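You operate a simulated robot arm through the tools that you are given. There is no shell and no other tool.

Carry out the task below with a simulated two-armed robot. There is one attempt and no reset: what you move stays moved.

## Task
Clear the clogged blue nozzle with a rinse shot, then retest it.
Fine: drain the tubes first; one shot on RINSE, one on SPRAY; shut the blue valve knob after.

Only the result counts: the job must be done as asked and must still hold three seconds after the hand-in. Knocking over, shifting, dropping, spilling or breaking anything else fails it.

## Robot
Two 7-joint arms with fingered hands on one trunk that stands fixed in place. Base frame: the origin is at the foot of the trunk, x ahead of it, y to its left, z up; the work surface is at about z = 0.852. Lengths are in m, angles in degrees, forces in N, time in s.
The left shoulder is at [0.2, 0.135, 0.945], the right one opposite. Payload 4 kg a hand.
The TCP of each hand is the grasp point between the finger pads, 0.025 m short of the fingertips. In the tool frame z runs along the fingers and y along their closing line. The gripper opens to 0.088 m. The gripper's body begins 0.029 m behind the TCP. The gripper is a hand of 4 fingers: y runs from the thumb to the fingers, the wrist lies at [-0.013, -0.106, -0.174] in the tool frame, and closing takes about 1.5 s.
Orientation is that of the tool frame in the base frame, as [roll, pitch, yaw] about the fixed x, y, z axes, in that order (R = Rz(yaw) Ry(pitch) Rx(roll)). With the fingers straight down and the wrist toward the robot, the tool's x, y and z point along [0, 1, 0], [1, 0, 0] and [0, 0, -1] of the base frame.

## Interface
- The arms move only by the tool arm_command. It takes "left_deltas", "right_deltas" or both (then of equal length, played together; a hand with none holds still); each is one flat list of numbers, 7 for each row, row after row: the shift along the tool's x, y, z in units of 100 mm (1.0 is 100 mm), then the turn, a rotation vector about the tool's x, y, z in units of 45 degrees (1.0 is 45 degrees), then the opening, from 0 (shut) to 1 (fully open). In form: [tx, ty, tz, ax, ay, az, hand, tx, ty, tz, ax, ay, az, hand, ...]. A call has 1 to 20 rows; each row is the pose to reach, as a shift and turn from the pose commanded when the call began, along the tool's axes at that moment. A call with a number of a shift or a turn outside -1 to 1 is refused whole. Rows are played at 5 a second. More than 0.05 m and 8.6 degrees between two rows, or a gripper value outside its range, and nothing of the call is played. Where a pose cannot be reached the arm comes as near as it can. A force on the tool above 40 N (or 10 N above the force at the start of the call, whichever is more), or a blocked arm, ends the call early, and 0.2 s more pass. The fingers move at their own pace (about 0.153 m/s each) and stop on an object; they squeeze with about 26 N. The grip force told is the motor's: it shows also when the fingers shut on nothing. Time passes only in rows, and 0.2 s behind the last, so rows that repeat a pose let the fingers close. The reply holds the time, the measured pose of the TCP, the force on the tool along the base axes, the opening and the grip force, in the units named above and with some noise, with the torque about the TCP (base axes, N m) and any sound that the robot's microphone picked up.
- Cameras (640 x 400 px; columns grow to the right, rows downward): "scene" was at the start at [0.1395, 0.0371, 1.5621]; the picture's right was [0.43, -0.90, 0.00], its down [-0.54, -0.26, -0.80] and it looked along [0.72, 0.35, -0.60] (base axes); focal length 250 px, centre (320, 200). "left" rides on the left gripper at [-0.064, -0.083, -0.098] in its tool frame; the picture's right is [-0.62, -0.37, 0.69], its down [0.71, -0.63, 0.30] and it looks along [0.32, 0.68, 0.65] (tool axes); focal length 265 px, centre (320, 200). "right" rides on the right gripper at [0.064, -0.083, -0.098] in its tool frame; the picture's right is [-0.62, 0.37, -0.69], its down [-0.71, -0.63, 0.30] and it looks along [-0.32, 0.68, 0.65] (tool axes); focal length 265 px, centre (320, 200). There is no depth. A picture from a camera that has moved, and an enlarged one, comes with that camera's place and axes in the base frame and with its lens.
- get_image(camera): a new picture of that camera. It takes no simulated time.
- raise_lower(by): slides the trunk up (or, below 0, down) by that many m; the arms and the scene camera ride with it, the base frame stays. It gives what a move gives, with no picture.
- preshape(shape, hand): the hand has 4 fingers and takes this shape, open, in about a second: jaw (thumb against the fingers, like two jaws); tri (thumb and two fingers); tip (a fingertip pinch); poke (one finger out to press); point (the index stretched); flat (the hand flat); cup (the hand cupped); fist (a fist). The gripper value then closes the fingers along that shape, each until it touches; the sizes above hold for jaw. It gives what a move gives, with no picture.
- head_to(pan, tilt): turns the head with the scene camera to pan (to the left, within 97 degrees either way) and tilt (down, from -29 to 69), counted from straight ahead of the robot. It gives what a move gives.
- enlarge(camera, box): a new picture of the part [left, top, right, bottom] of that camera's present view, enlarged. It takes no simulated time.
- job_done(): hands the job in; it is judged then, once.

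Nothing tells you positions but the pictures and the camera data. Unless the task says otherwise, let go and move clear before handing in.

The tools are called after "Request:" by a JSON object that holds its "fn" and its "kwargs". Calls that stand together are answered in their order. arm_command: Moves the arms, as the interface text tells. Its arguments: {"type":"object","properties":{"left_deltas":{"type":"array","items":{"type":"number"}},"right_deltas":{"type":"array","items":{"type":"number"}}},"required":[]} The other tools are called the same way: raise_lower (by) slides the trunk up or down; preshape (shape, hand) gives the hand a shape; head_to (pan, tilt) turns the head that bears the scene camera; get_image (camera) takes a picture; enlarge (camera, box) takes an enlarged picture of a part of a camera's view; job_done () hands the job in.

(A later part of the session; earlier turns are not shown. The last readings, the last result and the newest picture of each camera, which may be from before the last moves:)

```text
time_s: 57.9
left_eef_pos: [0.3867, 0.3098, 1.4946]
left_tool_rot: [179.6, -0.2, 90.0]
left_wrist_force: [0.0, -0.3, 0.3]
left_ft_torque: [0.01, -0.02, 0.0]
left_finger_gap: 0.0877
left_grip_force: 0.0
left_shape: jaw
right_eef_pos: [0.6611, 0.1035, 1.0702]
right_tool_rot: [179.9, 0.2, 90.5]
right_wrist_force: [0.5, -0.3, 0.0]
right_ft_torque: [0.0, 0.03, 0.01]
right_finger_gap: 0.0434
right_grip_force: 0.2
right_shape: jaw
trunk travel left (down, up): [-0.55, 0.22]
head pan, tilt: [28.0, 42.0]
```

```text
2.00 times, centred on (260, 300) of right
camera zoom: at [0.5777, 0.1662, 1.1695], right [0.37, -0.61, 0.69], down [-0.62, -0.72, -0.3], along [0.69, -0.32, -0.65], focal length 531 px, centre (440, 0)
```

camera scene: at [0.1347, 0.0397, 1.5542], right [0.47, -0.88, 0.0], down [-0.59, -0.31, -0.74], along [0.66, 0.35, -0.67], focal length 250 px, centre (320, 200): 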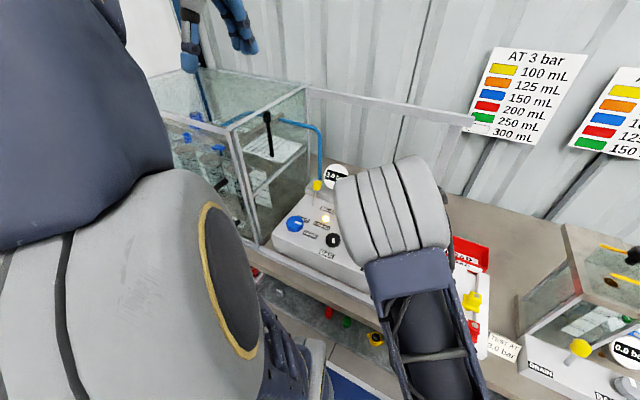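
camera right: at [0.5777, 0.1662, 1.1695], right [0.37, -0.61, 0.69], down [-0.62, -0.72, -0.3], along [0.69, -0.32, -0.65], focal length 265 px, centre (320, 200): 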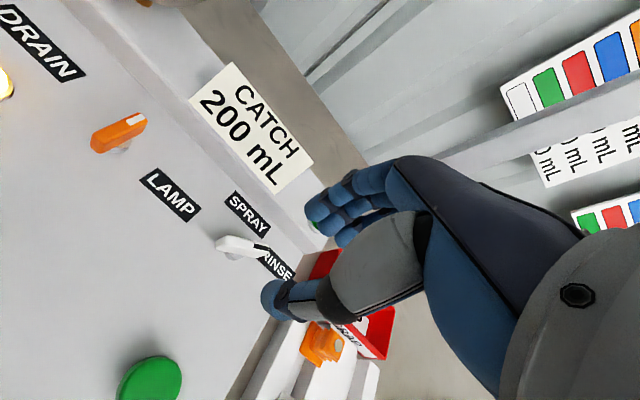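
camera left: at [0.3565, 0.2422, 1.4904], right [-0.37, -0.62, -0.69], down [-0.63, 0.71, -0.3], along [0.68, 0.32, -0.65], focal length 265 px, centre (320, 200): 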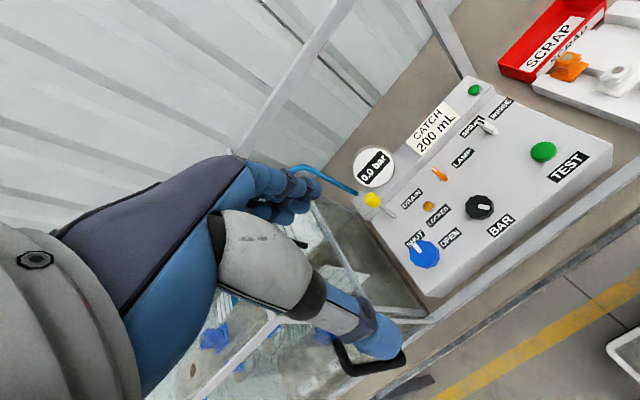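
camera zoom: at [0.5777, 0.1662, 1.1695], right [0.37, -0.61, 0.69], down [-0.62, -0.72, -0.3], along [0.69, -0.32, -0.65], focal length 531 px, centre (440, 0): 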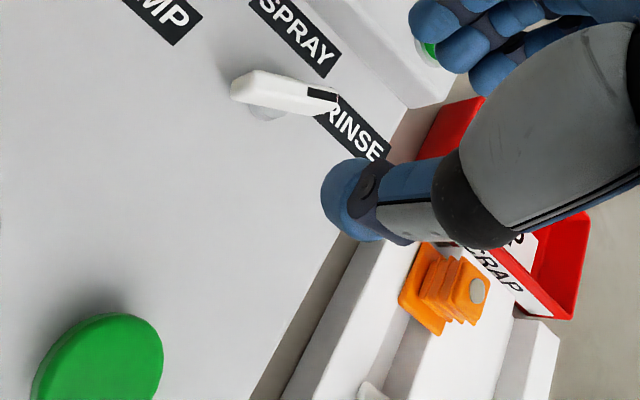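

The selector now points to RINSE. I'll move the hand back over the TEST button area and verify the selector with the scene camera.

Request:
{"fn": "arm_command", "kwargs": {"right_deltas": [0, -0.2, 0, 0, 0, 0, 0.5, 0, -0.5, -0.2, 0, 0, 0, 0.4, 0, -0.8, -0.3, 0, 0, 0, 0.2, 0, -0.9, -0.3, 0, 0, 0, 0, 0, -0.9, -0.3, 0, 0, 0, 0]}}

Request:
{"fn": "get_image", "kwargs": {"camera": "right"}}

Request:
{"fn": "get_image", "kwargs": {"camera": "scene"}}

Request:
{"fn": "enlarge", "kwargs": {"camera": "scene", "box": [360, 205, 420, 245]}}

```text
time_s: 59.0
left_eef_pos: [0.3873, 0.3089, 1.4943]
left_tool_rot: [179.6, -0.1, 90.0]
left_wrist_force: [-0.2, -1.1, 0.3]
left_ft_torque: [0.03, 0.0, 0.0]
left_finger_gap: 0.0876
left_grip_force: 0.1
left_shape: jaw
right_eef_pos: [0.5713, 0.1021, 1.1013]
right_tool_rot: [179.9, 0.1, 90.6]
right_wrist_force: [-0.5, 0.0, 0.2]
right_ft_torque: [-0.03, 0.0, 0.01]
right_finger_gap: 0.0
right_grip_force: 25.5
right_shape: jaw
trunk travel left (down, up): [-0.55, 0.22]
head pan, tilt: [28.0, 42.0]
```

```text
taken
camera right: at [0.487, 0.1645, 1.1985], right [0.37, -0.61, 0.69], down [-0.62, -0.72, -0.3], along [0.69, -0.32, -0.65], focal length 265 px, centre (320, 200)
```

right: 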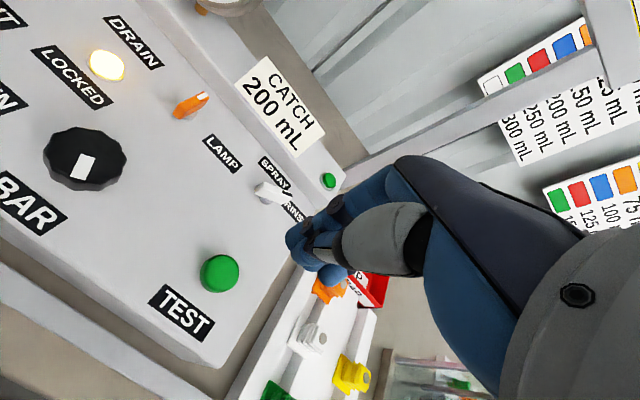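

```text
taken
camera scene: at [0.1348, 0.0388, 1.5542], right [0.47, -0.88, 0.0], down [-0.59, -0.31, -0.74], along [0.66, 0.35, -0.67], focal length 250 px, centre (320, 200)
```

scene: 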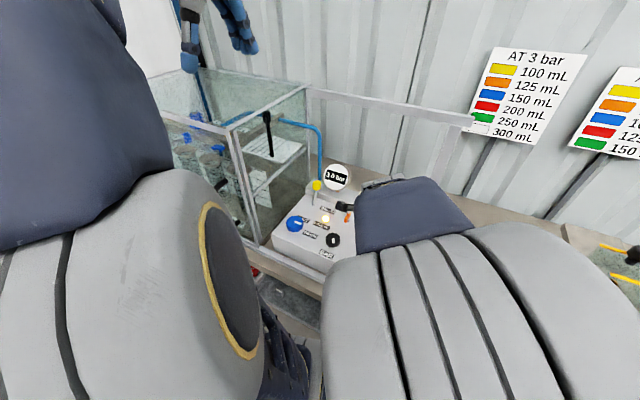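

```text
10.00 times, centred on (390, 225) of scene
camera zoom: at [0.1348, 0.0388, 1.5542], right [0.47, -0.88, 0.0], down [-0.59, -0.31, -0.74], along [0.66, 0.35, -0.67], focal length 2505 px, centre (-380, -50)
```

zoom: 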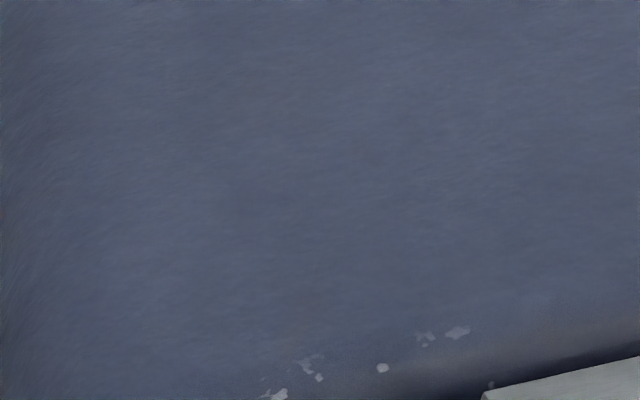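

The scene view is blocked by the elbow; I'll zoom with the right camera on the selector and rotate the hand back to yaw ~170 for pressing.

Request:
{"fn": "enlarge", "kwargs": {"camera": "right", "box": [240, 160, 320, 210]}}

Request:
{"fn": "arm_command", "kwargs": {"right_deltas": [0, 0, 0, 0, 0, -0.166, 0, 0, 0, 0, 0, 0, -0.333, 0, 0, 0, 0, 0, 0, -0.5, 0, 0, 0, 0, 0, 0, -0.666, 0, 0, 0, 0, 0, 0, -0.833, 0, 0, 0, 0, 0, 0, -1.0, 0]}}

Request:
{"fn": "arm_command", "kwargs": {"right_deltas": [0, 0, 0, 0, 0, -0.166, 0, 0, 0, 0, 0, 0, -0.333, 0, 0, 0, 0, 0, 0, -0.5, 0, 0, 0, 0, 0, 0, -0.666, 0, 0, 0, 0, 0, 0, -0.833, 0, 0, 0, 0, 0, 0, -1.0, 0]}}

Request:
{"fn": "get_image", "kwargs": {"camera": "right"}}

Request:
{"fn": "get_image", "kwargs": {"camera": "scene"}}

Request:
{"fn": "enlarge", "kwargs": {"camera": "scene", "box": [330, 190, 430, 290]}}

```text
8.00 times, centred on (280, 185) of right
camera zoom: at [0.487, 0.1645, 1.1985], right [0.37, -0.61, 0.69], down [-0.62, -0.72, -0.3], along [0.69, -0.32, -0.65], focal length 2123 px, centre (640, 320)
```

zoom: 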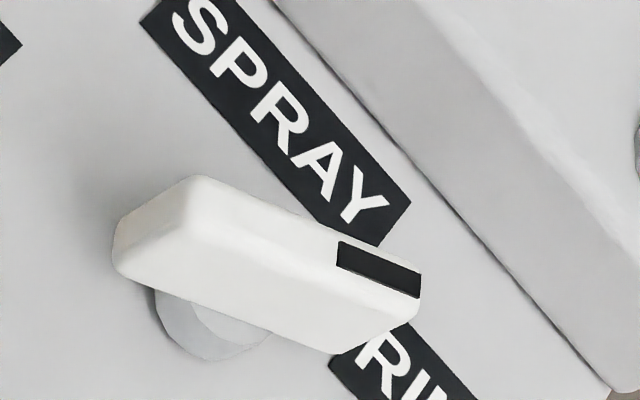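

```text
time_s: 60.5
left_eef_pos: [0.386, 0.3098, 1.4939]
left_tool_rot: [179.6, -0.2, 90.0]
left_wrist_force: [0.1, 0.6, 0.3]
left_ft_torque: [0.01, -0.03, 0.0]
left_finger_gap: 0.0876
left_grip_force: 0.1
left_shape: jaw
right_eef_pos: [0.569, 0.1022, 1.1002]
right_tool_rot: [179.9, 0.1, 135.7]
right_wrist_force: [-0.1, 0.2, 0.1]
right_ft_torque: [0.01, 0.01, 0.0]
right_finger_gap: 0.0
right_grip_force: 26.3
right_shape: jaw
trunk travel left (down, up): [-0.55, 0.22]
head pan, tilt: [28.0, 42.0]
```

```text
time_s: 61.9
left_eef_pos: [0.3865, 0.3096, 1.4935]
left_tool_rot: [179.6, -0.1, 90.0]
left_wrist_force: [0.1, -0.1, 0.2]
left_ft_torque: [-0.01, -0.03, 0.01]
left_finger_gap: 0.0878
left_grip_force: 0.1
left_shape: jaw
right_eef_pos: [0.5696, 0.1022, 1.1008]
right_tool_rot: [-179.9, 0.1, -179.3]
right_wrist_force: [-0.4, -0.1, 0.7]
right_ft_torque: [0.0, 0.03, 0.02]
right_finger_gap: 0.0
right_grip_force: 25.2
right_shape: jaw
trunk travel left (down, up): [-0.55, 0.22]
head pan, tilt: [28.0, 42.0]
```

```text
taken
camera right: at [0.5075, 0.0163, 1.1993], right [0.61, 0.38, 0.69], down [0.72, -0.62, -0.3], along [0.32, 0.69, -0.65], focal length 265 px, centre (320, 200)
```

right: 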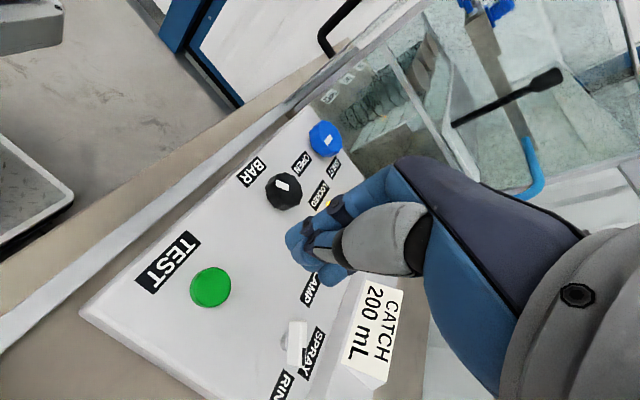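

```text
taken
camera scene: at [0.1346, 0.0388, 1.5542], right [0.47, -0.88, 0.0], down [-0.59, -0.31, -0.74], along [0.66, 0.35, -0.67], focal length 250 px, centre (320, 200)
```

scene: 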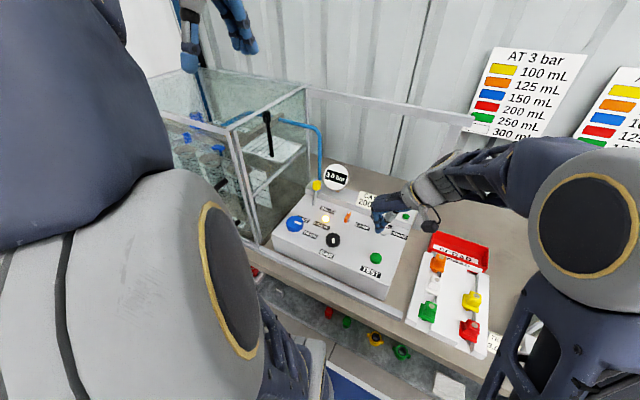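

```text
4.00 times, centred on (380, 240) of scene
camera zoom: at [0.1346, 0.0388, 1.5542], right [0.47, -0.88, 0.0], down [-0.59, -0.31, -0.74], along [0.66, 0.35, -0.67], focal length 1002 px, centre (80, 40)
```

zoom: 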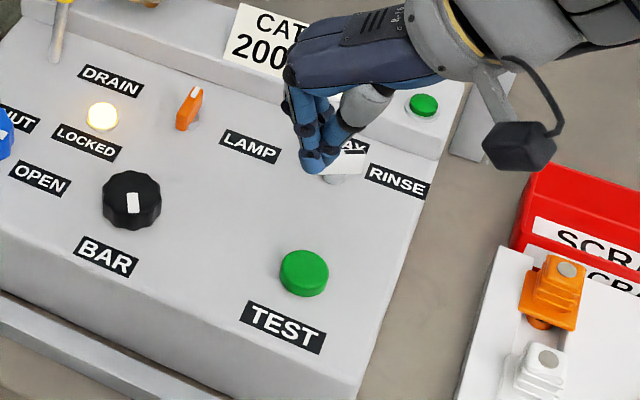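

The selector bar rests at about −60°, pointing right at the RINSE label, and stopped there while my hand turned on – its end stop. The TEST button is at about (0.575, 0.093). I'll bring the closed fingertips just above it.

Request:
{"fn": "arm_command", "kwargs": {"right_deltas": [-0.05, -0.09, 0.3, 0, 0, 0, 0, -0.05, -0.09, 0.6, 0, 0, 0, 0, -0.05, -0.09, 0.85, 0, 0, 0, 0, -0.05, -0.09, 0.95, 0, 0, 0, 0]}}

Request:
{"fn": "get_image", "kwargs": {"camera": "right"}}

Request:
{"fn": "enlarge", "kwargs": {"camera": "scene", "box": [330, 190, 430, 290]}}

Request:
{"fn": "enlarge", "kwargs": {"camera": "scene", "box": [160, 70, 320, 250]}}

```text
time_s: 62.9
left_eef_pos: [0.3867, 0.3096, 1.4939]
left_tool_rot: [179.6, -0.1, 90.0]
left_wrist_force: [0.5, -0.6, -0.6]
left_ft_torque: [0.0, -0.02, -0.02]
left_finger_gap: 0.0878
left_grip_force: 0.0
left_shape: jaw
right_eef_pos: [0.5761, 0.092, 1.0045]
right_tool_rot: [-179.9, 0.1, -179.3]
right_wrist_force: [0.7, 0.6, 0.4]
right_ft_torque: [0.02, 0.01, -0.01]
right_finger_gap: 0.0002
right_grip_force: 25.8
right_shape: jaw
trunk travel left (down, up): [-0.55, 0.22]
head pan, tilt: [28.0, 42.0]
```

```text
taken
camera right: at [0.5129, 0.007, 1.1028], right [0.61, 0.38, 0.69], down [0.72, -0.62, -0.3], along [0.32, 0.69, -0.65], focal length 265 px, centre (320, 200)
```

right: 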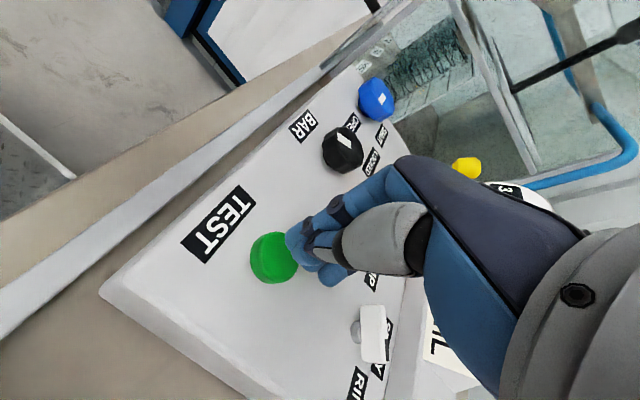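

```text
4.00 times, centred on (380, 240) of scene
camera zoom: at [0.1346, 0.0388, 1.5542], right [0.47, -0.88, 0.0], down [-0.59, -0.31, -0.74], along [0.66, 0.35, -0.67], focal length 1002 px, centre (80, 40)
```

zoom: 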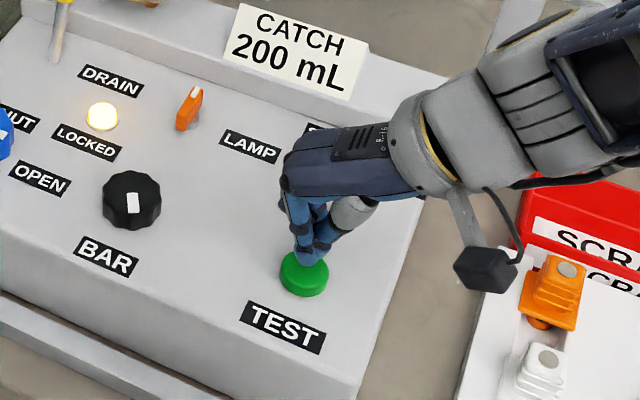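

```text
2.22 times, centred on (240, 160) of scene
camera zoom: at [0.1346, 0.0388, 1.5542], right [0.47, -0.88, 0.0], down [-0.59, -0.31, -0.74], along [0.66, 0.35, -0.67], focal length 557 px, centre (498, 289)
```

zoom: 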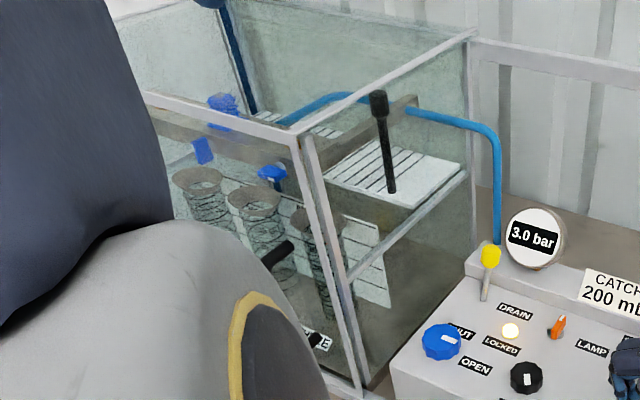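

Fingertips are right above TEST, selector on RINSE, gauge 3.0. I'll press down in small steps and come straight back up.

Request:
{"fn": "arm_command", "kwargs": {"right_deltas": [0, 0, 0.06, 0, 0, 0, 0, 0, 0, 0.1, 0, 0, 0, 0, 0, 0, 0.13, 0, 0, 0, 0, 0, 0, 0.15, 0, 0, 0, 0]}}

```text
time_s: 63.9
left_eef_pos: [0.3867, 0.3107, 1.4941]
left_tool_rot: [179.5, -0.1, 90.1]
left_wrist_force: [-0.1, -0.2, 0.4]
left_ft_torque: [0.0, 0.0, 0.0]
left_finger_gap: 0.0876
left_grip_force: 0.0
left_shape: jaw
right_eef_pos: [0.5768, 0.0923, 0.9896]
right_tool_rot: [-179.8, 0.1, -179.5]
right_wrist_force: [0.3, 0.4, -0.8]
right_ft_torque: [0.03, -0.02, -0.02]
right_finger_gap: 0.0001
right_grip_force: 26.2
right_shape: jaw
trunk travel left (down, up): [-0.55, 0.22]
head pan, tilt: [28.0, 42.0]
```

No contact yet at z 0.990. A few more millimetres.

Request:
{"fn": "arm_command", "kwargs": {"right_deltas": [0, 0, 0.03, 0, 0, 0, 0, 0, 0, 0.05, 0, 0, 0, 0]}}

Request:
{"fn": "enlarge", "kwargs": {"camera": "scene", "box": [345, 225, 415, 295]}}

```text
time_s: 64.5
left_eef_pos: [0.3856, 0.31, 1.4946]
left_tool_rot: [179.6, -0.2, 90.0]
left_wrist_force: [-0.7, -0.1, 0.2]
left_ft_torque: [-0.01, 0.0, -0.02]
left_finger_gap: 0.0878
left_grip_force: 0.1
left_shape: jaw
right_eef_pos: [0.5763, 0.0928, 0.9847]
right_tool_rot: [-179.9, 0.1, -179.4]
right_wrist_force: [0.2, 0.2, 1.4]
right_ft_torque: [0.02, -0.01, 0.02]
right_finger_gap: 0.0
right_grip_force: 26.2
right_shape: jaw
trunk travel left (down, up): [-0.55, 0.22]
head pan, tilt: [28.0, 42.0]
```

```text
5.71 times, centred on (380, 260) of scene
camera zoom: at [0.1347, 0.0388, 1.5542], right [0.47, -0.88, 0.0], down [-0.59, -0.31, -0.74], along [0.66, 0.35, -0.67], focal length 1432 px, centre (-23, -143)
```

zoom: 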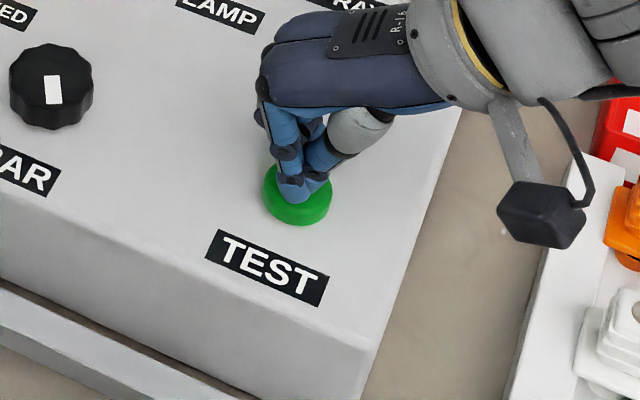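

About at contact. Now press 6 mm and release in one motion.

Request:
{"fn": "arm_command", "kwargs": {"right_deltas": [0, 0, 0.03, 0, 0, 0, 0, 0, 0, 0.06, 0, 0, 0, 0, 0, 0, 0.0, 0, 0, 0, 0, 0, 0, -0.2, 0, 0, 0, 0]}}

Request:
{"fn": "get_image", "kwargs": {"camera": "scene"}}

Request:
{"fn": "enlarge", "kwargs": {"camera": "scene", "box": [160, 70, 320, 250]}}

```text
time_s: 65.5
left_eef_pos: [0.3873, 0.3088, 1.4946]
left_tool_rot: [179.6, 0.0, 90.0]
left_wrist_force: [0.1, 0.3, 0.0]
left_ft_torque: [0.01, 0.01, -0.01]
left_finger_gap: 0.0878
left_grip_force: 0.1
left_shape: jaw
right_eef_pos: [0.5747, 0.093, 1.0044]
right_tool_rot: [-179.9, 0.1, -179.2]
right_wrist_force: [0.3, 0.3, 0.2]
right_ft_torque: [0.0, -0.01, 0.03]
right_finger_gap: 0.0
right_grip_force: 25.9
right_shape: jaw
trunk travel left (down, up): [-0.55, 0.22]
head pan, tilt: [28.0, 42.0]
heard: click
```

```text
taken
camera scene: at [0.1348, 0.0388, 1.5541], right [0.47, -0.88, 0.0], down [-0.59, -0.31, -0.74], along [0.66, 0.35, -0.67], focal length 250 px, centre (320, 200)
```

scene: 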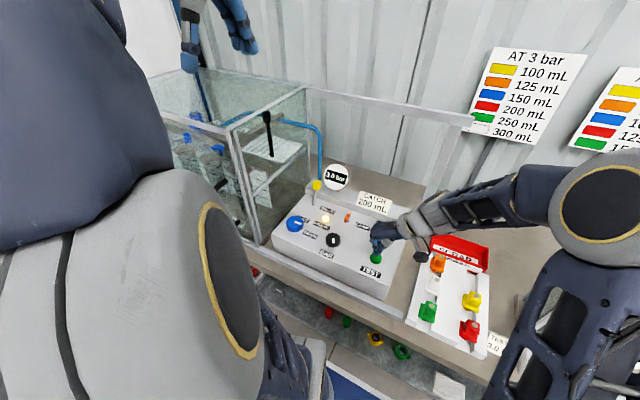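

```text
2.22 times, centred on (240, 160) of scene
camera zoom: at [0.1348, 0.0388, 1.5541], right [0.47, -0.88, 0.0], down [-0.59, -0.31, -0.74], along [0.66, 0.35, -0.67], focal length 557 px, centre (498, 289)
```

zoom: 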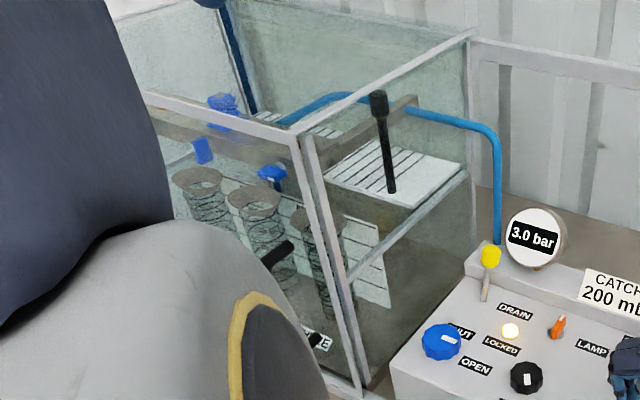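

A click was heard. I'll wait a second and look at the tank for the shot.

Request:
{"fn": "arm_command", "kwargs": {"right_deltas": [0, 0, -0.1, 0, 0, 0, 0, 0, 0, -0.2, 0, 0, 0, 0, 0, 0, -0.2, 0, 0, 0, 0, 0, 0, -0.2, 0, 0, 0, 0, 0, 0, -0.2, 0, 0, 0, 0]}}

Request:
{"fn": "enlarge", "kwargs": {"camera": "scene", "box": [160, 70, 320, 250]}}

Request:
{"fn": "get_image", "kwargs": {"camera": "right"}}

```text
time_s: 66.7
left_eef_pos: [0.387, 0.3095, 1.4941]
left_tool_rot: [179.6, 0.0, 90.0]
left_wrist_force: [0.9, -0.2, 0.4]
left_ft_torque: [0.02, -0.01, 0.0]
left_finger_gap: 0.0877
left_grip_force: 0.0
left_shape: jaw
right_eef_pos: [0.5756, 0.0929, 1.0259]
right_tool_rot: [-179.8, 0.0, -179.3]
right_wrist_force: [-0.2, 0.1, 0.8]
right_ft_torque: [-0.04, 0.0, -0.03]
right_finger_gap: 0.0
right_grip_force: 26.1
right_shape: jaw
trunk travel left (down, up): [-0.55, 0.22]
head pan, tilt: [28.0, 42.0]
```

```text
2.22 times, centred on (240, 160) of scene
camera zoom: at [0.1347, 0.0388, 1.5542], right [0.47, -0.88, 0.0], down [-0.59, -0.31, -0.74], along [0.66, 0.35, -0.67], focal length 557 px, centre (498, 289)
```

zoom: 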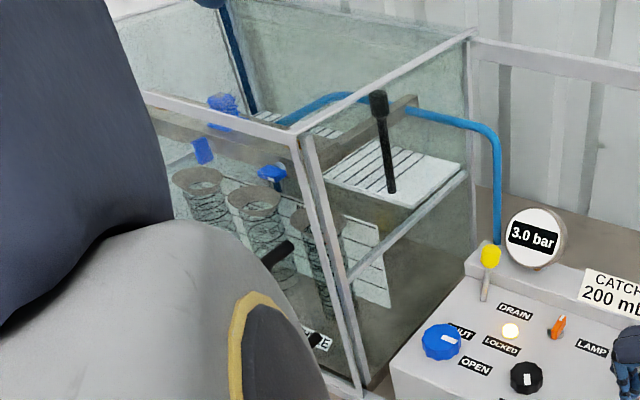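

```text
taken
camera right: at [0.5127, 0.0073, 1.1245], right [0.61, 0.38, 0.69], down [0.72, -0.62, -0.3], along [0.32, 0.69, -0.65], focal length 265 px, centre (320, 200)
```

right: 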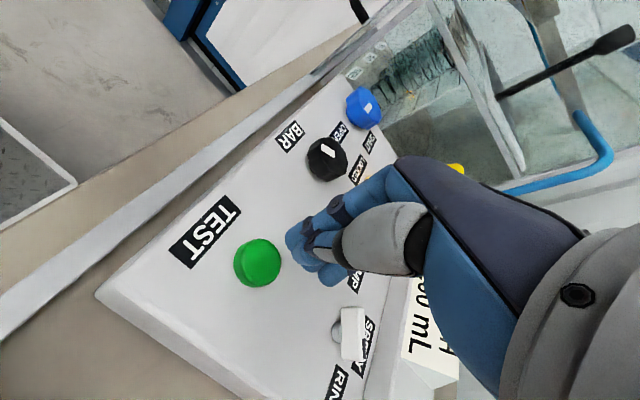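

Only a click so far. I'll zoom into the tubes and nozzles for any sign of the shot.

Request:
{"fn": "enlarge", "kwargs": {"camera": "right", "box": [340, 0, 480, 90]}}

Request:
{"fn": "enlarge", "kwargs": {"camera": "scene", "box": [170, 110, 260, 220]}}

Request:
{"fn": "enlarge", "kwargs": {"camera": "scene", "box": [270, 150, 410, 280]}}

```text
4.44 times, centred on (410, 45) of right
camera zoom: at [0.5127, 0.0073, 1.1245], right [0.61, 0.38, 0.69], down [0.72, -0.62, -0.3], along [0.32, 0.69, -0.65], focal length 1180 px, centre (-80, 889)
```

zoom: 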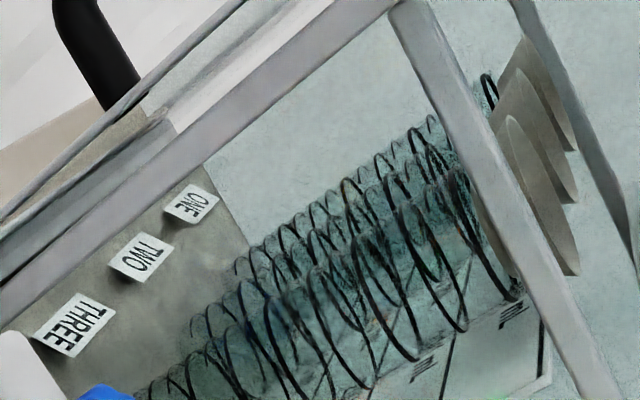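

```text
3.64 times, centred on (215, 165) of scene
camera zoom: at [0.1347, 0.0388, 1.5542], right [0.47, -0.88, 0.0], down [-0.59, -0.31, -0.74], along [0.66, 0.35, -0.67], focal length 911 px, centre (702, 327)
```

zoom: 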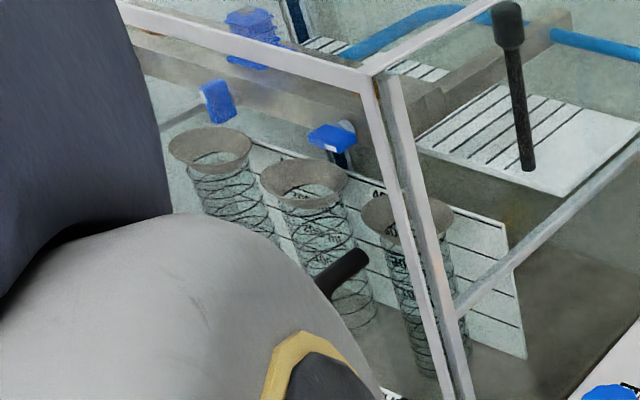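

```text
3.08 times, centred on (340, 215) of scene
camera zoom: at [0.1347, 0.0388, 1.5542], right [0.47, -0.88, 0.0], down [-0.59, -0.31, -0.74], along [0.66, 0.35, -0.67], focal length 771 px, centre (258, 154)
```

zoom: 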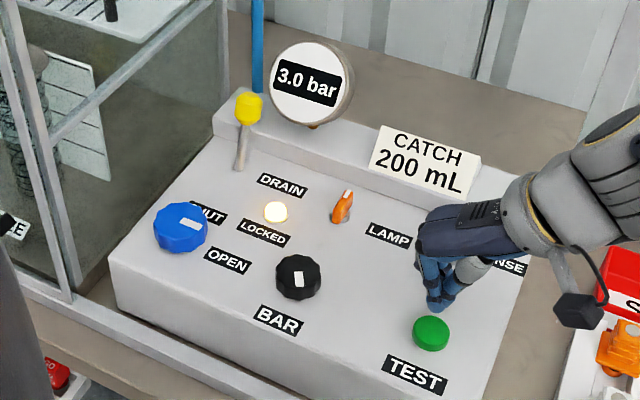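

Tubes still empty two seconds after the click. I'll let a few more seconds pass and look again.

Request:
{"fn": "arm_command", "kwargs": {"right_deltas": [0, 0, 0, 0, 0, 0, 0, 0, 0, 0, 0, 0, 0, 0, 0, 0, 0, 0, 0, 0, 0, 0, 0, 0, 0, 0, 0, 0, 0, 0, 0, 0, 0, 0, 0, 0, 0, 0, 0, 0, 0, 0, 0, 0, 0, 0, 0, 0, 0, 0, 0, 0, 0, 0, 0, 0, 0, 0, 0, 0, 0, 0, 0, 0, 0, 0, 0, 0, 0, 0]}}

Request:
{"fn": "enlarge", "kwargs": {"camera": "scene", "box": [170, 110, 260, 220]}}

Request:
{"fn": "enlarge", "kwargs": {"camera": "right", "box": [340, 0, 480, 90]}}

```text
time_s: 68.8
left_eef_pos: [0.3873, 0.3077, 1.494]
left_tool_rot: [179.6, 0.0, 90.0]
left_wrist_force: [-0.2, -0.2, 0.6]
left_ft_torque: [-0.02, -0.02, 0.02]
left_finger_gap: 0.0878
left_grip_force: 0.0
left_shape: jaw
right_eef_pos: [0.5745, 0.0925, 1.0254]
right_tool_rot: [-179.9, 0.1, -179.2]
right_wrist_force: [0.6, -0.9, -0.8]
right_ft_torque: [-0.01, 0.0, -0.01]
right_finger_gap: 0.0
right_grip_force: 25.6
right_shape: jaw
trunk travel left (down, up): [-0.55, 0.22]
head pan, tilt: [28.0, 42.0]
```

```text
3.64 times, centred on (215, 165) of scene
camera zoom: at [0.1347, 0.0388, 1.5542], right [0.47, -0.88, 0.0], down [-0.59, -0.31, -0.74], along [0.66, 0.35, -0.67], focal length 911 px, centre (702, 327)
```

zoom: 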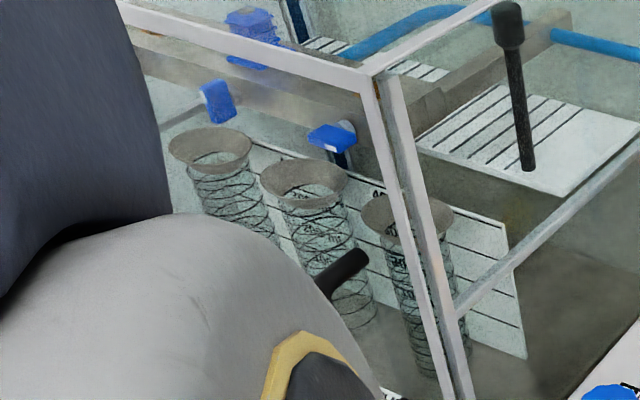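

```text
4.44 times, centred on (410, 45) of right
camera zoom: at [0.5127, 0.0073, 1.1244], right [0.61, 0.38, 0.69], down [0.72, -0.62, -0.3], along [0.32, 0.69, -0.65], focal length 1180 px, centre (-80, 889)
```

zoom: 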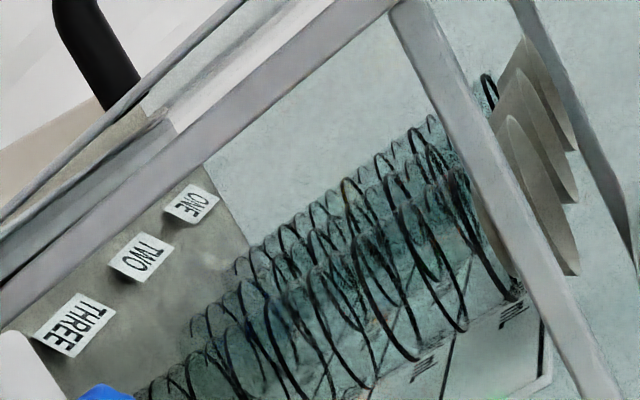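

Tubes stay empty – consistent with a rinse that isn't caught. To check for evidence on the nozzle itself, I'll raise the right hand for a better look into the tank.

Request:
{"fn": "arm_command", "kwargs": {"right_deltas": [0, 0, -0.33, 0, 0, 0, 0, 0, 0, -0.66, 0, 0, 0, 0, 0, 0, -1.0, 0, 0, 0, 0]}}

Request:
{"fn": "arm_command", "kwargs": {"right_deltas": [0, 0, -0.33, 0, 0, 0, 0, 0, 0, -0.66, 0, 0, 0, 0, 0, 0, -1.0, 0, 0, 0, 0]}}

Request:
{"fn": "arm_command", "kwargs": {"right_deltas": [0, -0.33, -0.33, 0, 0, 0, 0, 0, -0.66, -0.66, 0, 0, 0, 0, 0, -1.0, -1.0, 0, 0, 0, 0]}}

Request:
{"fn": "get_image", "kwargs": {"camera": "right"}}

Request:
{"fn": "enlarge", "kwargs": {"camera": "right", "box": [330, 30, 430, 92]}}

Request:
{"fn": "enlarge", "kwargs": {"camera": "right", "box": [280, 70, 400, 145]}}

```text
time_s: 69.7
left_eef_pos: [0.3868, 0.3092, 1.4949]
left_tool_rot: [179.6, -0.2, 90.1]
left_wrist_force: [0.1, 0.4, 0.3]
left_ft_torque: [0.01, 0.0, -0.01]
left_finger_gap: 0.0876
left_grip_force: 0.0
left_shape: jaw
right_eef_pos: [0.5759, 0.0925, 1.1257]
right_tool_rot: [-179.9, 0.1, -179.3]
right_wrist_force: [-0.6, -0.1, -0.6]
right_ft_torque: [-0.02, -0.01, 0.02]
right_finger_gap: 0.0
right_grip_force: 25.7
right_shape: jaw
trunk travel left (down, up): [-0.55, 0.22]
head pan, tilt: [28.0, 42.0]
```

```text
time_s: 70.5
left_eef_pos: [0.3871, 0.3089, 1.4936]
left_tool_rot: [179.6, -0.1, 89.9]
left_wrist_force: [-0.1, 0.7, -0.2]
left_ft_torque: [0.0, 0.0, -0.01]
left_finger_gap: 0.0878
left_grip_force: 0.1
left_shape: jaw
right_eef_pos: [0.5764, 0.094, 1.2251]
right_tool_rot: [-179.8, 0.1, -179.4]
right_wrist_force: [-0.3, 0.4, 0.1]
right_ft_torque: [0.02, 0.01, -0.02]
right_finger_gap: 0.0
right_grip_force: 26.1
right_shape: jaw
trunk travel left (down, up): [-0.55, 0.22]
head pan, tilt: [28.0, 42.0]
```

```text
time_s: 71.2
left_eef_pos: [0.3874, 0.3081, 1.4947]
left_tool_rot: [179.6, -0.1, 90.0]
left_wrist_force: [0.1, -0.1, 0.5]
left_ft_torque: [-0.02, -0.05, 0.02]
left_finger_gap: 0.0875
left_grip_force: 0.1
left_shape: jaw
right_eef_pos: [0.5769, -0.0049, 1.3276]
right_tool_rot: [-179.9, 0.1, -179.4]
right_wrist_force: [0.0, 0.2, -0.5]
right_ft_torque: [-0.01, -0.01, -0.01]
right_finger_gap: 0.0001
right_grip_force: 25.7
right_shape: jaw
trunk travel left (down, up): [-0.55, 0.22]
head pan, tilt: [28.0, 42.0]
```

```text
taken
camera right: at [0.5142, -0.0897, 1.4254], right [0.61, 0.38, 0.69], down [0.72, -0.62, -0.3], along [0.32, 0.69, -0.65], focal length 265 px, centre (320, 200)
```

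right: 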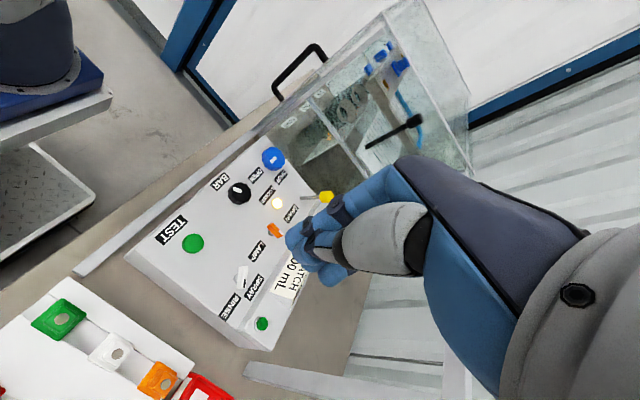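

```text
6.40 times, centred on (380, 61) of right
camera zoom: at [0.5142, -0.0897, 1.4254], right [0.61, 0.38, 0.69], down [0.72, -0.62, -0.3], along [0.32, 0.69, -0.65], focal length 1699 px, centre (-64, 1090)
```

zoom: 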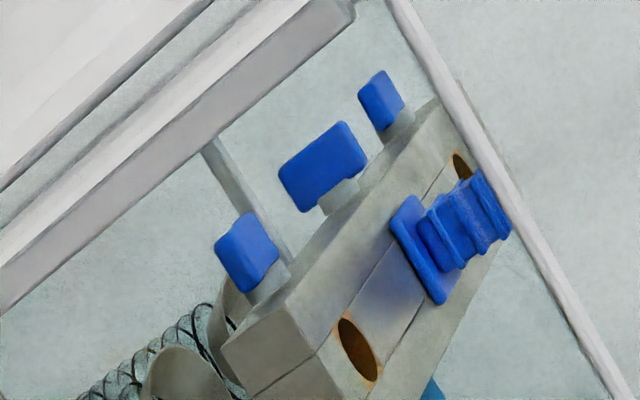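

```text
5.33 times, centred on (340, 108) of right
camera zoom: at [0.5142, -0.0897, 1.4254], right [0.61, 0.38, 0.69], down [0.72, -0.62, -0.3], along [0.32, 0.69, -0.65], focal length 1416 px, centre (213, 693)
```

zoom: 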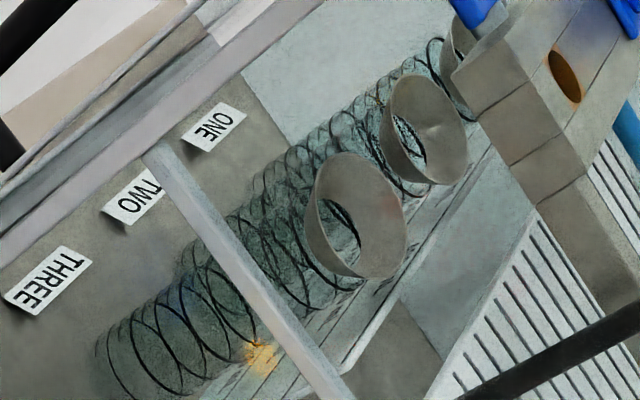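

No visible change to the nozzle, but it was a rinse and the button clicked. The catch tubes are clean. Next I set the selector back to SPRAY: the bar is at −60°, so I grip it at yaw 120 and turn counter-clockwise.

Request:
{"fn": "arm_command", "kwargs": {"right_deltas": [-0.17, 0.17, 0.1, 0, 0, 0.166, 0.2, -0.34, 0.34, 0.25, 0, 0, 0.333, 0.4, -0.5, 0.5, 0.4, 0, 0, 0.5, 0.5, -0.67, 0.67, 0.55, 0, 0, 0.666, 0.5, -0.84, 0.84, 0.7, 0, 0, 0.833, 0.5, -1.0, 1.0, 0.9, 0, 0, 1.0, 0.5]}}

Request:
{"fn": "arm_command", "kwargs": {"right_deltas": [0, 0, 0.3, 0, 0, 0.12, 0.5, 0, 0, 0.6, 0, 0, 0.24, 0.5, 0, 0, 1.0, 0, 0, 0.35, 0.5]}}

Request:
{"fn": "get_image", "kwargs": {"camera": "right"}}

Request:
{"fn": "enlarge", "kwargs": {"camera": "right", "box": [180, 220, 340, 320]}}

Request:
{"fn": "get_image", "kwargs": {"camera": "scene"}}

```text
time_s: 72.7
left_eef_pos: [0.3864, 0.3086, 1.4942]
left_tool_rot: [179.6, -0.1, 89.9]
left_wrist_force: [-0.2, -0.4, -0.3]
left_ft_torque: [0.01, 0.0, 0.0]
left_finger_gap: 0.0877
left_grip_force: 0.1
left_shape: jaw
right_eef_pos: [0.6732, 0.0948, 1.2348]
right_tool_rot: [179.9, 0.1, 135.5]
right_wrist_force: [0.0, 0.4, -0.2]
right_ft_torque: [-0.01, 0.0, 0.01]
right_finger_gap: 0.0435
right_grip_force: 0.0
right_shape: jaw
trunk travel left (down, up): [-0.55, 0.22]
head pan, tilt: [28.0, 42.0]
```

```text
time_s: 73.5
left_eef_pos: [0.3862, 0.3092, 1.4942]
left_tool_rot: [179.6, -0.1, 89.7]
left_wrist_force: [-0.1, -0.6, 0.0]
left_ft_torque: [0.0, -0.05, 0.0]
left_finger_gap: 0.088
left_grip_force: 0.0
left_shape: jaw
right_eef_pos: [0.6755, 0.0935, 1.1346]
right_tool_rot: [179.8, 0.1, 119.9]
right_wrist_force: [-0.1, -0.4, -1.1]
right_ft_torque: [-0.01, 0.0, 0.01]
right_finger_gap: 0.0433
right_grip_force: 0.0
right_shape: jaw
trunk travel left (down, up): [-0.55, 0.22]
head pan, tilt: [28.0, 42.0]
```

```text
taken
camera right: at [0.5716, 0.1074, 1.2338], right [0.63, -0.35, 0.69], down [-0.19, -0.93, -0.3], along [0.76, 0.06, -0.65], focal length 265 px, centre (320, 200)
```

right: 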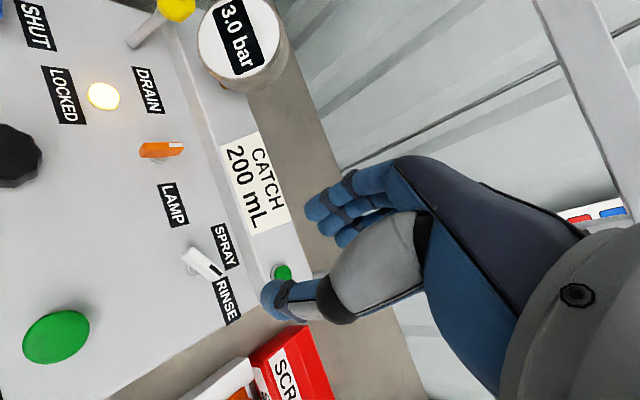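

```text
4.00 times, centred on (260, 270) of right
camera zoom: at [0.5716, 0.1074, 1.2338], right [0.63, -0.35, 0.69], down [-0.19, -0.93, -0.3], along [0.76, 0.06, -0.65], focal length 1062 px, centre (560, -80)
```

zoom: 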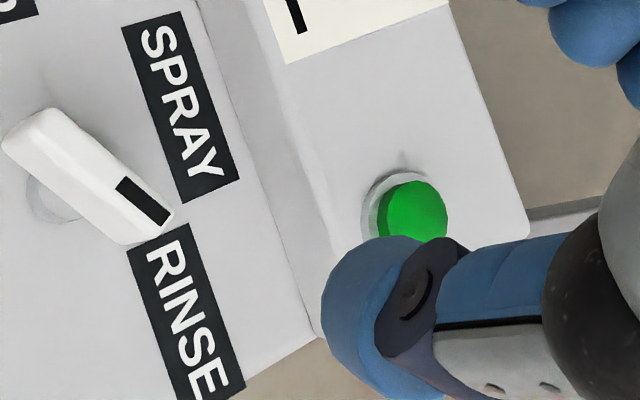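

```text
taken
camera scene: at [0.1346, 0.0387, 1.5542], right [0.47, -0.88, 0.0], down [-0.59, -0.31, -0.74], along [0.66, 0.35, -0.67], focal length 250 px, centre (320, 200)
```

scene: 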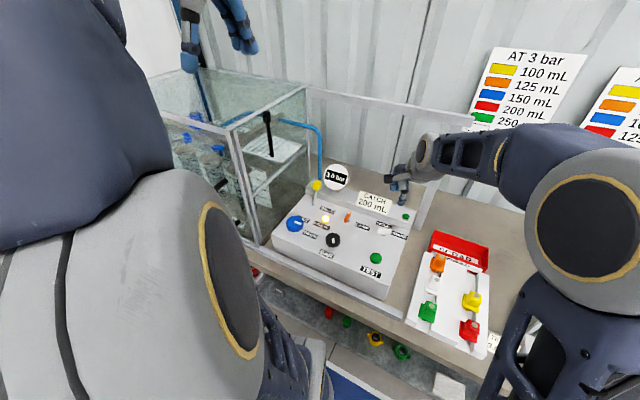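

The bar points squarely at RINSE. I'll lower onto it at yaw 120 with a smaller opening (ledge nearby).

Request:
{"fn": "arm_command", "kwargs": {"right_deltas": [0.02, 0.08, 0.3, 0, 0, 0, 0.4, 0.02, 0.08, 0.6, 0, 0, 0, 0.38, 0.02, 0.08, 0.9, 0, 0, 0, 0.38]}}

Request:
{"fn": "get_image", "kwargs": {"camera": "right"}}

Request:
{"fn": "enlarge", "kwargs": {"camera": "scene", "box": [340, 170, 440, 270]}}

```text
time_s: 74.2
left_eef_pos: [0.3865, 0.309, 1.4945]
left_tool_rot: [179.6, -0.1, 90.0]
left_wrist_force: [0.6, 0.2, -0.2]
left_ft_torque: [0.02, 0.0, 0.0]
left_finger_gap: 0.0874
left_grip_force: 0.0
left_shape: jaw
right_eef_pos: [0.6813, 0.099, 1.0454]
right_tool_rot: [180.0, 0.3, 120.0]
right_wrist_force: [0.0, 0.5, -0.1]
right_ft_torque: [0.01, 0.0, 0.01]
right_finger_gap: 0.0339
right_grip_force: 0.1
right_shape: jaw
trunk travel left (down, up): [-0.55, 0.22]
head pan, tilt: [28.0, 42.0]
```

```text
taken
camera right: at [0.5786, 0.1125, 1.144], right [0.63, -0.35, 0.69], down [-0.19, -0.93, -0.3], along [0.76, 0.06, -0.65], focal length 265 px, centre (320, 200)
```

right: 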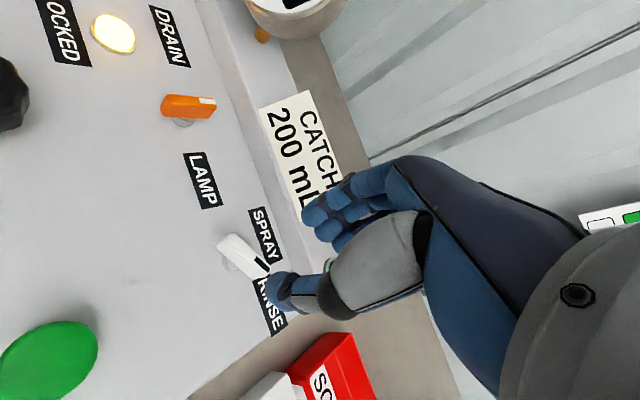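

```text
4.00 times, centred on (390, 220) of scene
camera zoom: at [0.1346, 0.0387, 1.5542], right [0.47, -0.88, 0.0], down [-0.59, -0.31, -0.74], along [0.66, 0.35, -0.67], focal length 1002 px, centre (40, 120)
```

zoom: 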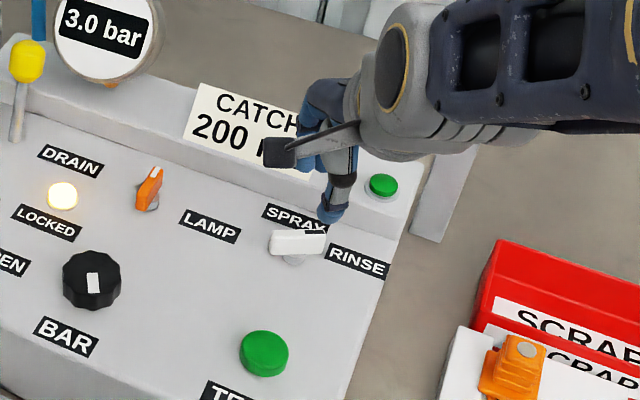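

Lined up. Lowering to z 0.982.

Request:
{"fn": "arm_command", "kwargs": {"right_deltas": [0.01, 0.01, 0.2, 0, 0, 0, 0.38, 0.01, 0.01, 0.4, 0, 0, 0, 0.38, 0.01, 0.01, 0.55, 0, 0, 0, 0.38, 0.01, 0.01, 0.63, 0, 0, 0, 0.38]}}

Request:
{"fn": "get_image", "kwargs": {"camera": "right"}}

Request:
{"fn": "enlarge", "kwargs": {"camera": "scene", "box": [340, 170, 440, 270]}}

```text
time_s: 75.2
left_eef_pos: [0.3866, 0.3085, 1.4941]
left_tool_rot: [179.6, 0.0, 90.0]
left_wrist_force: [0.1, 0.3, -1.2]
left_ft_torque: [0.01, -0.01, 0.02]
left_finger_gap: 0.0873
left_grip_force: 0.1
left_shape: jaw
right_eef_pos: [0.6809, 0.1014, 0.9821]
right_tool_rot: [179.9, 0.3, 119.9]
right_wrist_force: [0.3, 0.4, 0.1]
right_ft_torque: [-0.01, 0.02, 0.01]
right_finger_gap: 0.034
right_grip_force: 0.1
right_shape: jaw
trunk travel left (down, up): [-0.55, 0.22]
head pan, tilt: [28.0, 42.0]
```

```text
taken
camera right: at [0.578, 0.1148, 1.0816], right [0.63, -0.35, 0.69], down [-0.19, -0.93, -0.3], along [0.76, 0.06, -0.65], focal length 265 px, centre (320, 200)
```

right: 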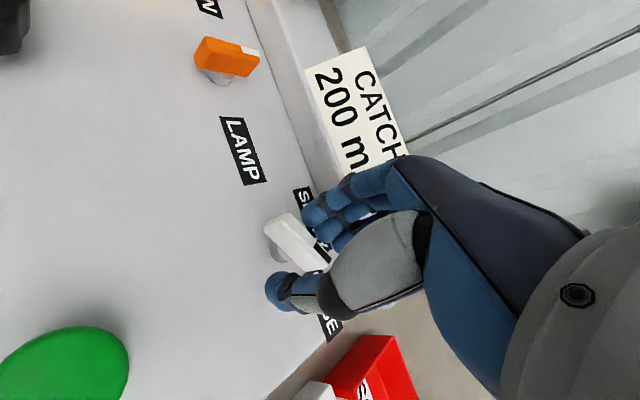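

```text
4.00 times, centred on (390, 220) of scene
camera zoom: at [0.1347, 0.0388, 1.5542], right [0.47, -0.88, 0.0], down [-0.59, -0.31, -0.74], along [0.66, 0.35, -0.67], focal length 1002 px, centre (40, 120)
```

zoom: 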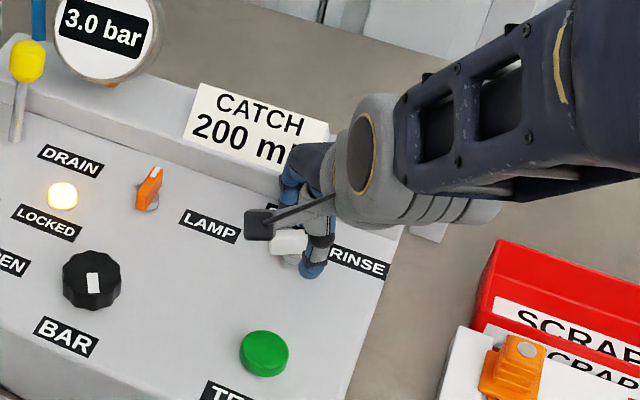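

Fingers straddle the bar. Closing, then turning counter-clockwise toward SPRAY.

Request:
{"fn": "arm_command", "kwargs": {"right_deltas": [0, 0, 0.01, 0, 0, 0, 0.2, 0, 0, 0.01, 0, 0, 0, 0.05, 0, 0, 0.01, 0, 0, 0, 0, 0, 0, 0.01, 0, 0, 0, 0]}}

Request:
{"fn": "arm_command", "kwargs": {"right_deltas": [0, 0, 0, 0, 0, -0.166, 0, 0, 0, 0, 0, 0, -0.333, 0, 0, 0, 0, 0, 0, -0.5, 0, 0, 0, 0, 0, 0, -0.666, 0, 0, 0, 0, 0, 0, -0.833, 0, 0, 0, 0, 0, 0, -1.0, 0]}}

Request:
{"fn": "get_image", "kwargs": {"camera": "right"}}

```text
time_s: 76.2
left_eef_pos: [0.3863, 0.3096, 1.4943]
left_tool_rot: [179.6, -0.2, 90.0]
left_wrist_force: [0.2, 0.8, 0.3]
left_ft_torque: [-0.02, 0.02, -0.01]
left_finger_gap: 0.0877
left_grip_force: 0.1
left_shape: jaw
right_eef_pos: [0.6823, 0.1005, 0.9819]
right_tool_rot: [179.8, 0.2, 119.8]
right_wrist_force: [6.1, 3.3, 1.2]
right_ft_torque: [0.07, -0.2, 0.05]
right_finger_gap: 0.0042
right_grip_force: 26.0
right_shape: jaw
trunk travel left (down, up): [-0.55, 0.22]
head pan, tilt: [28.0, 42.0]
```

```text
time_s: 77.7
left_eef_pos: [0.3867, 0.3096, 1.4941]
left_tool_rot: [179.6, -0.1, 90.0]
left_wrist_force: [0.4, -0.2, -0.4]
left_ft_torque: [-0.03, -0.01, -0.04]
left_finger_gap: 0.0876
left_grip_force: 0.1
left_shape: jaw
right_eef_pos: [0.6843, 0.1003, 0.9811]
right_tool_rot: [179.9, 0.5, 164.9]
right_wrist_force: [24.5, -4.5, 3.7]
right_ft_torque: [0.05, -0.47, -0.12]
right_finger_gap: 0.0042
right_grip_force: 26.0
right_shape: jaw
trunk travel left (down, up): [-0.55, 0.22]
head pan, tilt: [28.0, 42.0]
```

```text
taken
camera right: at [0.6007, 0.0354, 1.0804], right [0.69, 0.19, 0.7], down [0.53, -0.79, -0.3], along [0.5, 0.58, -0.65], focal length 265 px, centre (320, 200)
```

right: 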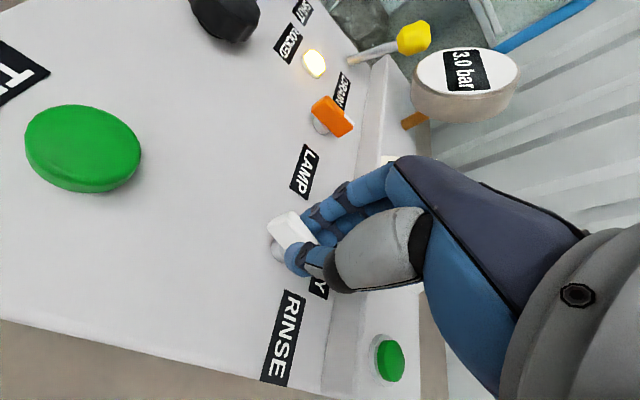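

Turned 45°; some x side load, so I shift 2 mm as I finish the last ~20° to the SPRAY stop.

Request:
{"fn": "arm_command", "kwargs": {"right_deltas": [-0.02, 0.005, 0, 0, 0, 0, 0, -0.03, 0.005, 0, 0, 0, -0.15, 0, -0.03, 0.005, 0, 0, 0, -0.3, 0, -0.03, 0.005, 0, 0, 0, -0.42, 0]}}

Request:
{"fn": "get_image", "kwargs": {"camera": "right"}}

Request:
{"fn": "enlarge", "kwargs": {"camera": "scene", "box": [340, 170, 440, 270]}}

```text
time_s: 78.7
left_eef_pos: [0.3875, 0.3094, 1.4937]
left_tool_rot: [179.6, -0.1, 89.9]
left_wrist_force: [0.2, 0.3, 0.4]
left_ft_torque: [-0.02, 0.01, 0.03]
left_finger_gap: 0.0875
left_grip_force: 0.0
left_shape: jaw
right_eef_pos: [0.6859, 0.1008, 0.9813]
right_tool_rot: [179.9, 0.3, -176.2]
right_wrist_force: [20.9, 0.8, 5.2]
right_ft_torque: [0.15, -0.38, -0.14]
right_finger_gap: 0.0045
right_grip_force: 25.7
right_shape: jaw
trunk travel left (down, up): [-0.55, 0.22]
head pan, tilt: [28.0, 42.0]
```

```text
taken
camera right: at [0.6278, 0.0124, 1.0805], right [0.59, 0.41, 0.7], down [0.76, -0.58, -0.3], along [0.28, 0.7, -0.65], focal length 265 px, centre (320, 200)
```

right: 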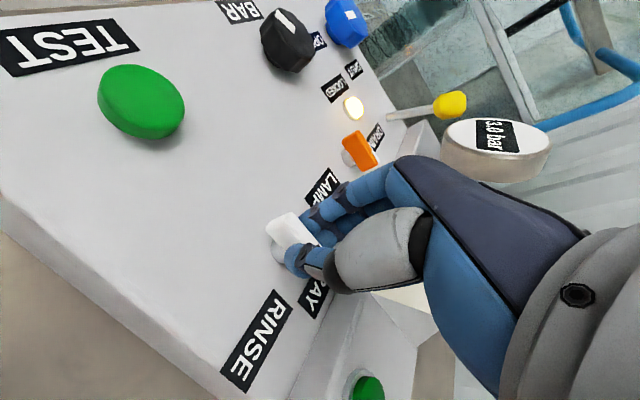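

```text
4.00 times, centred on (390, 220) of scene
camera zoom: at [0.1353, 0.0389, 1.5541], right [0.47, -0.88, 0.0], down [-0.59, -0.31, -0.74], along [0.66, 0.35, -0.67], focal length 1002 px, centre (40, 120)
```

zoom: 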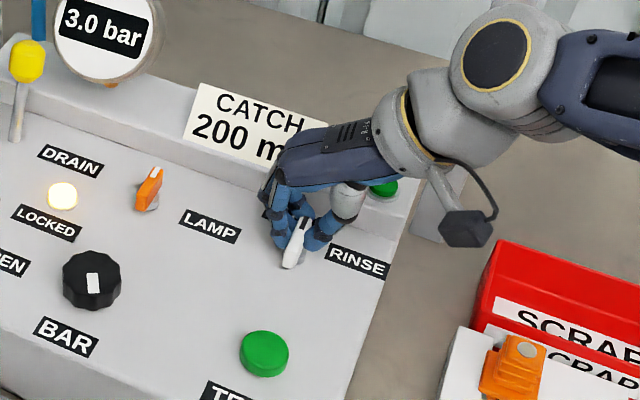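

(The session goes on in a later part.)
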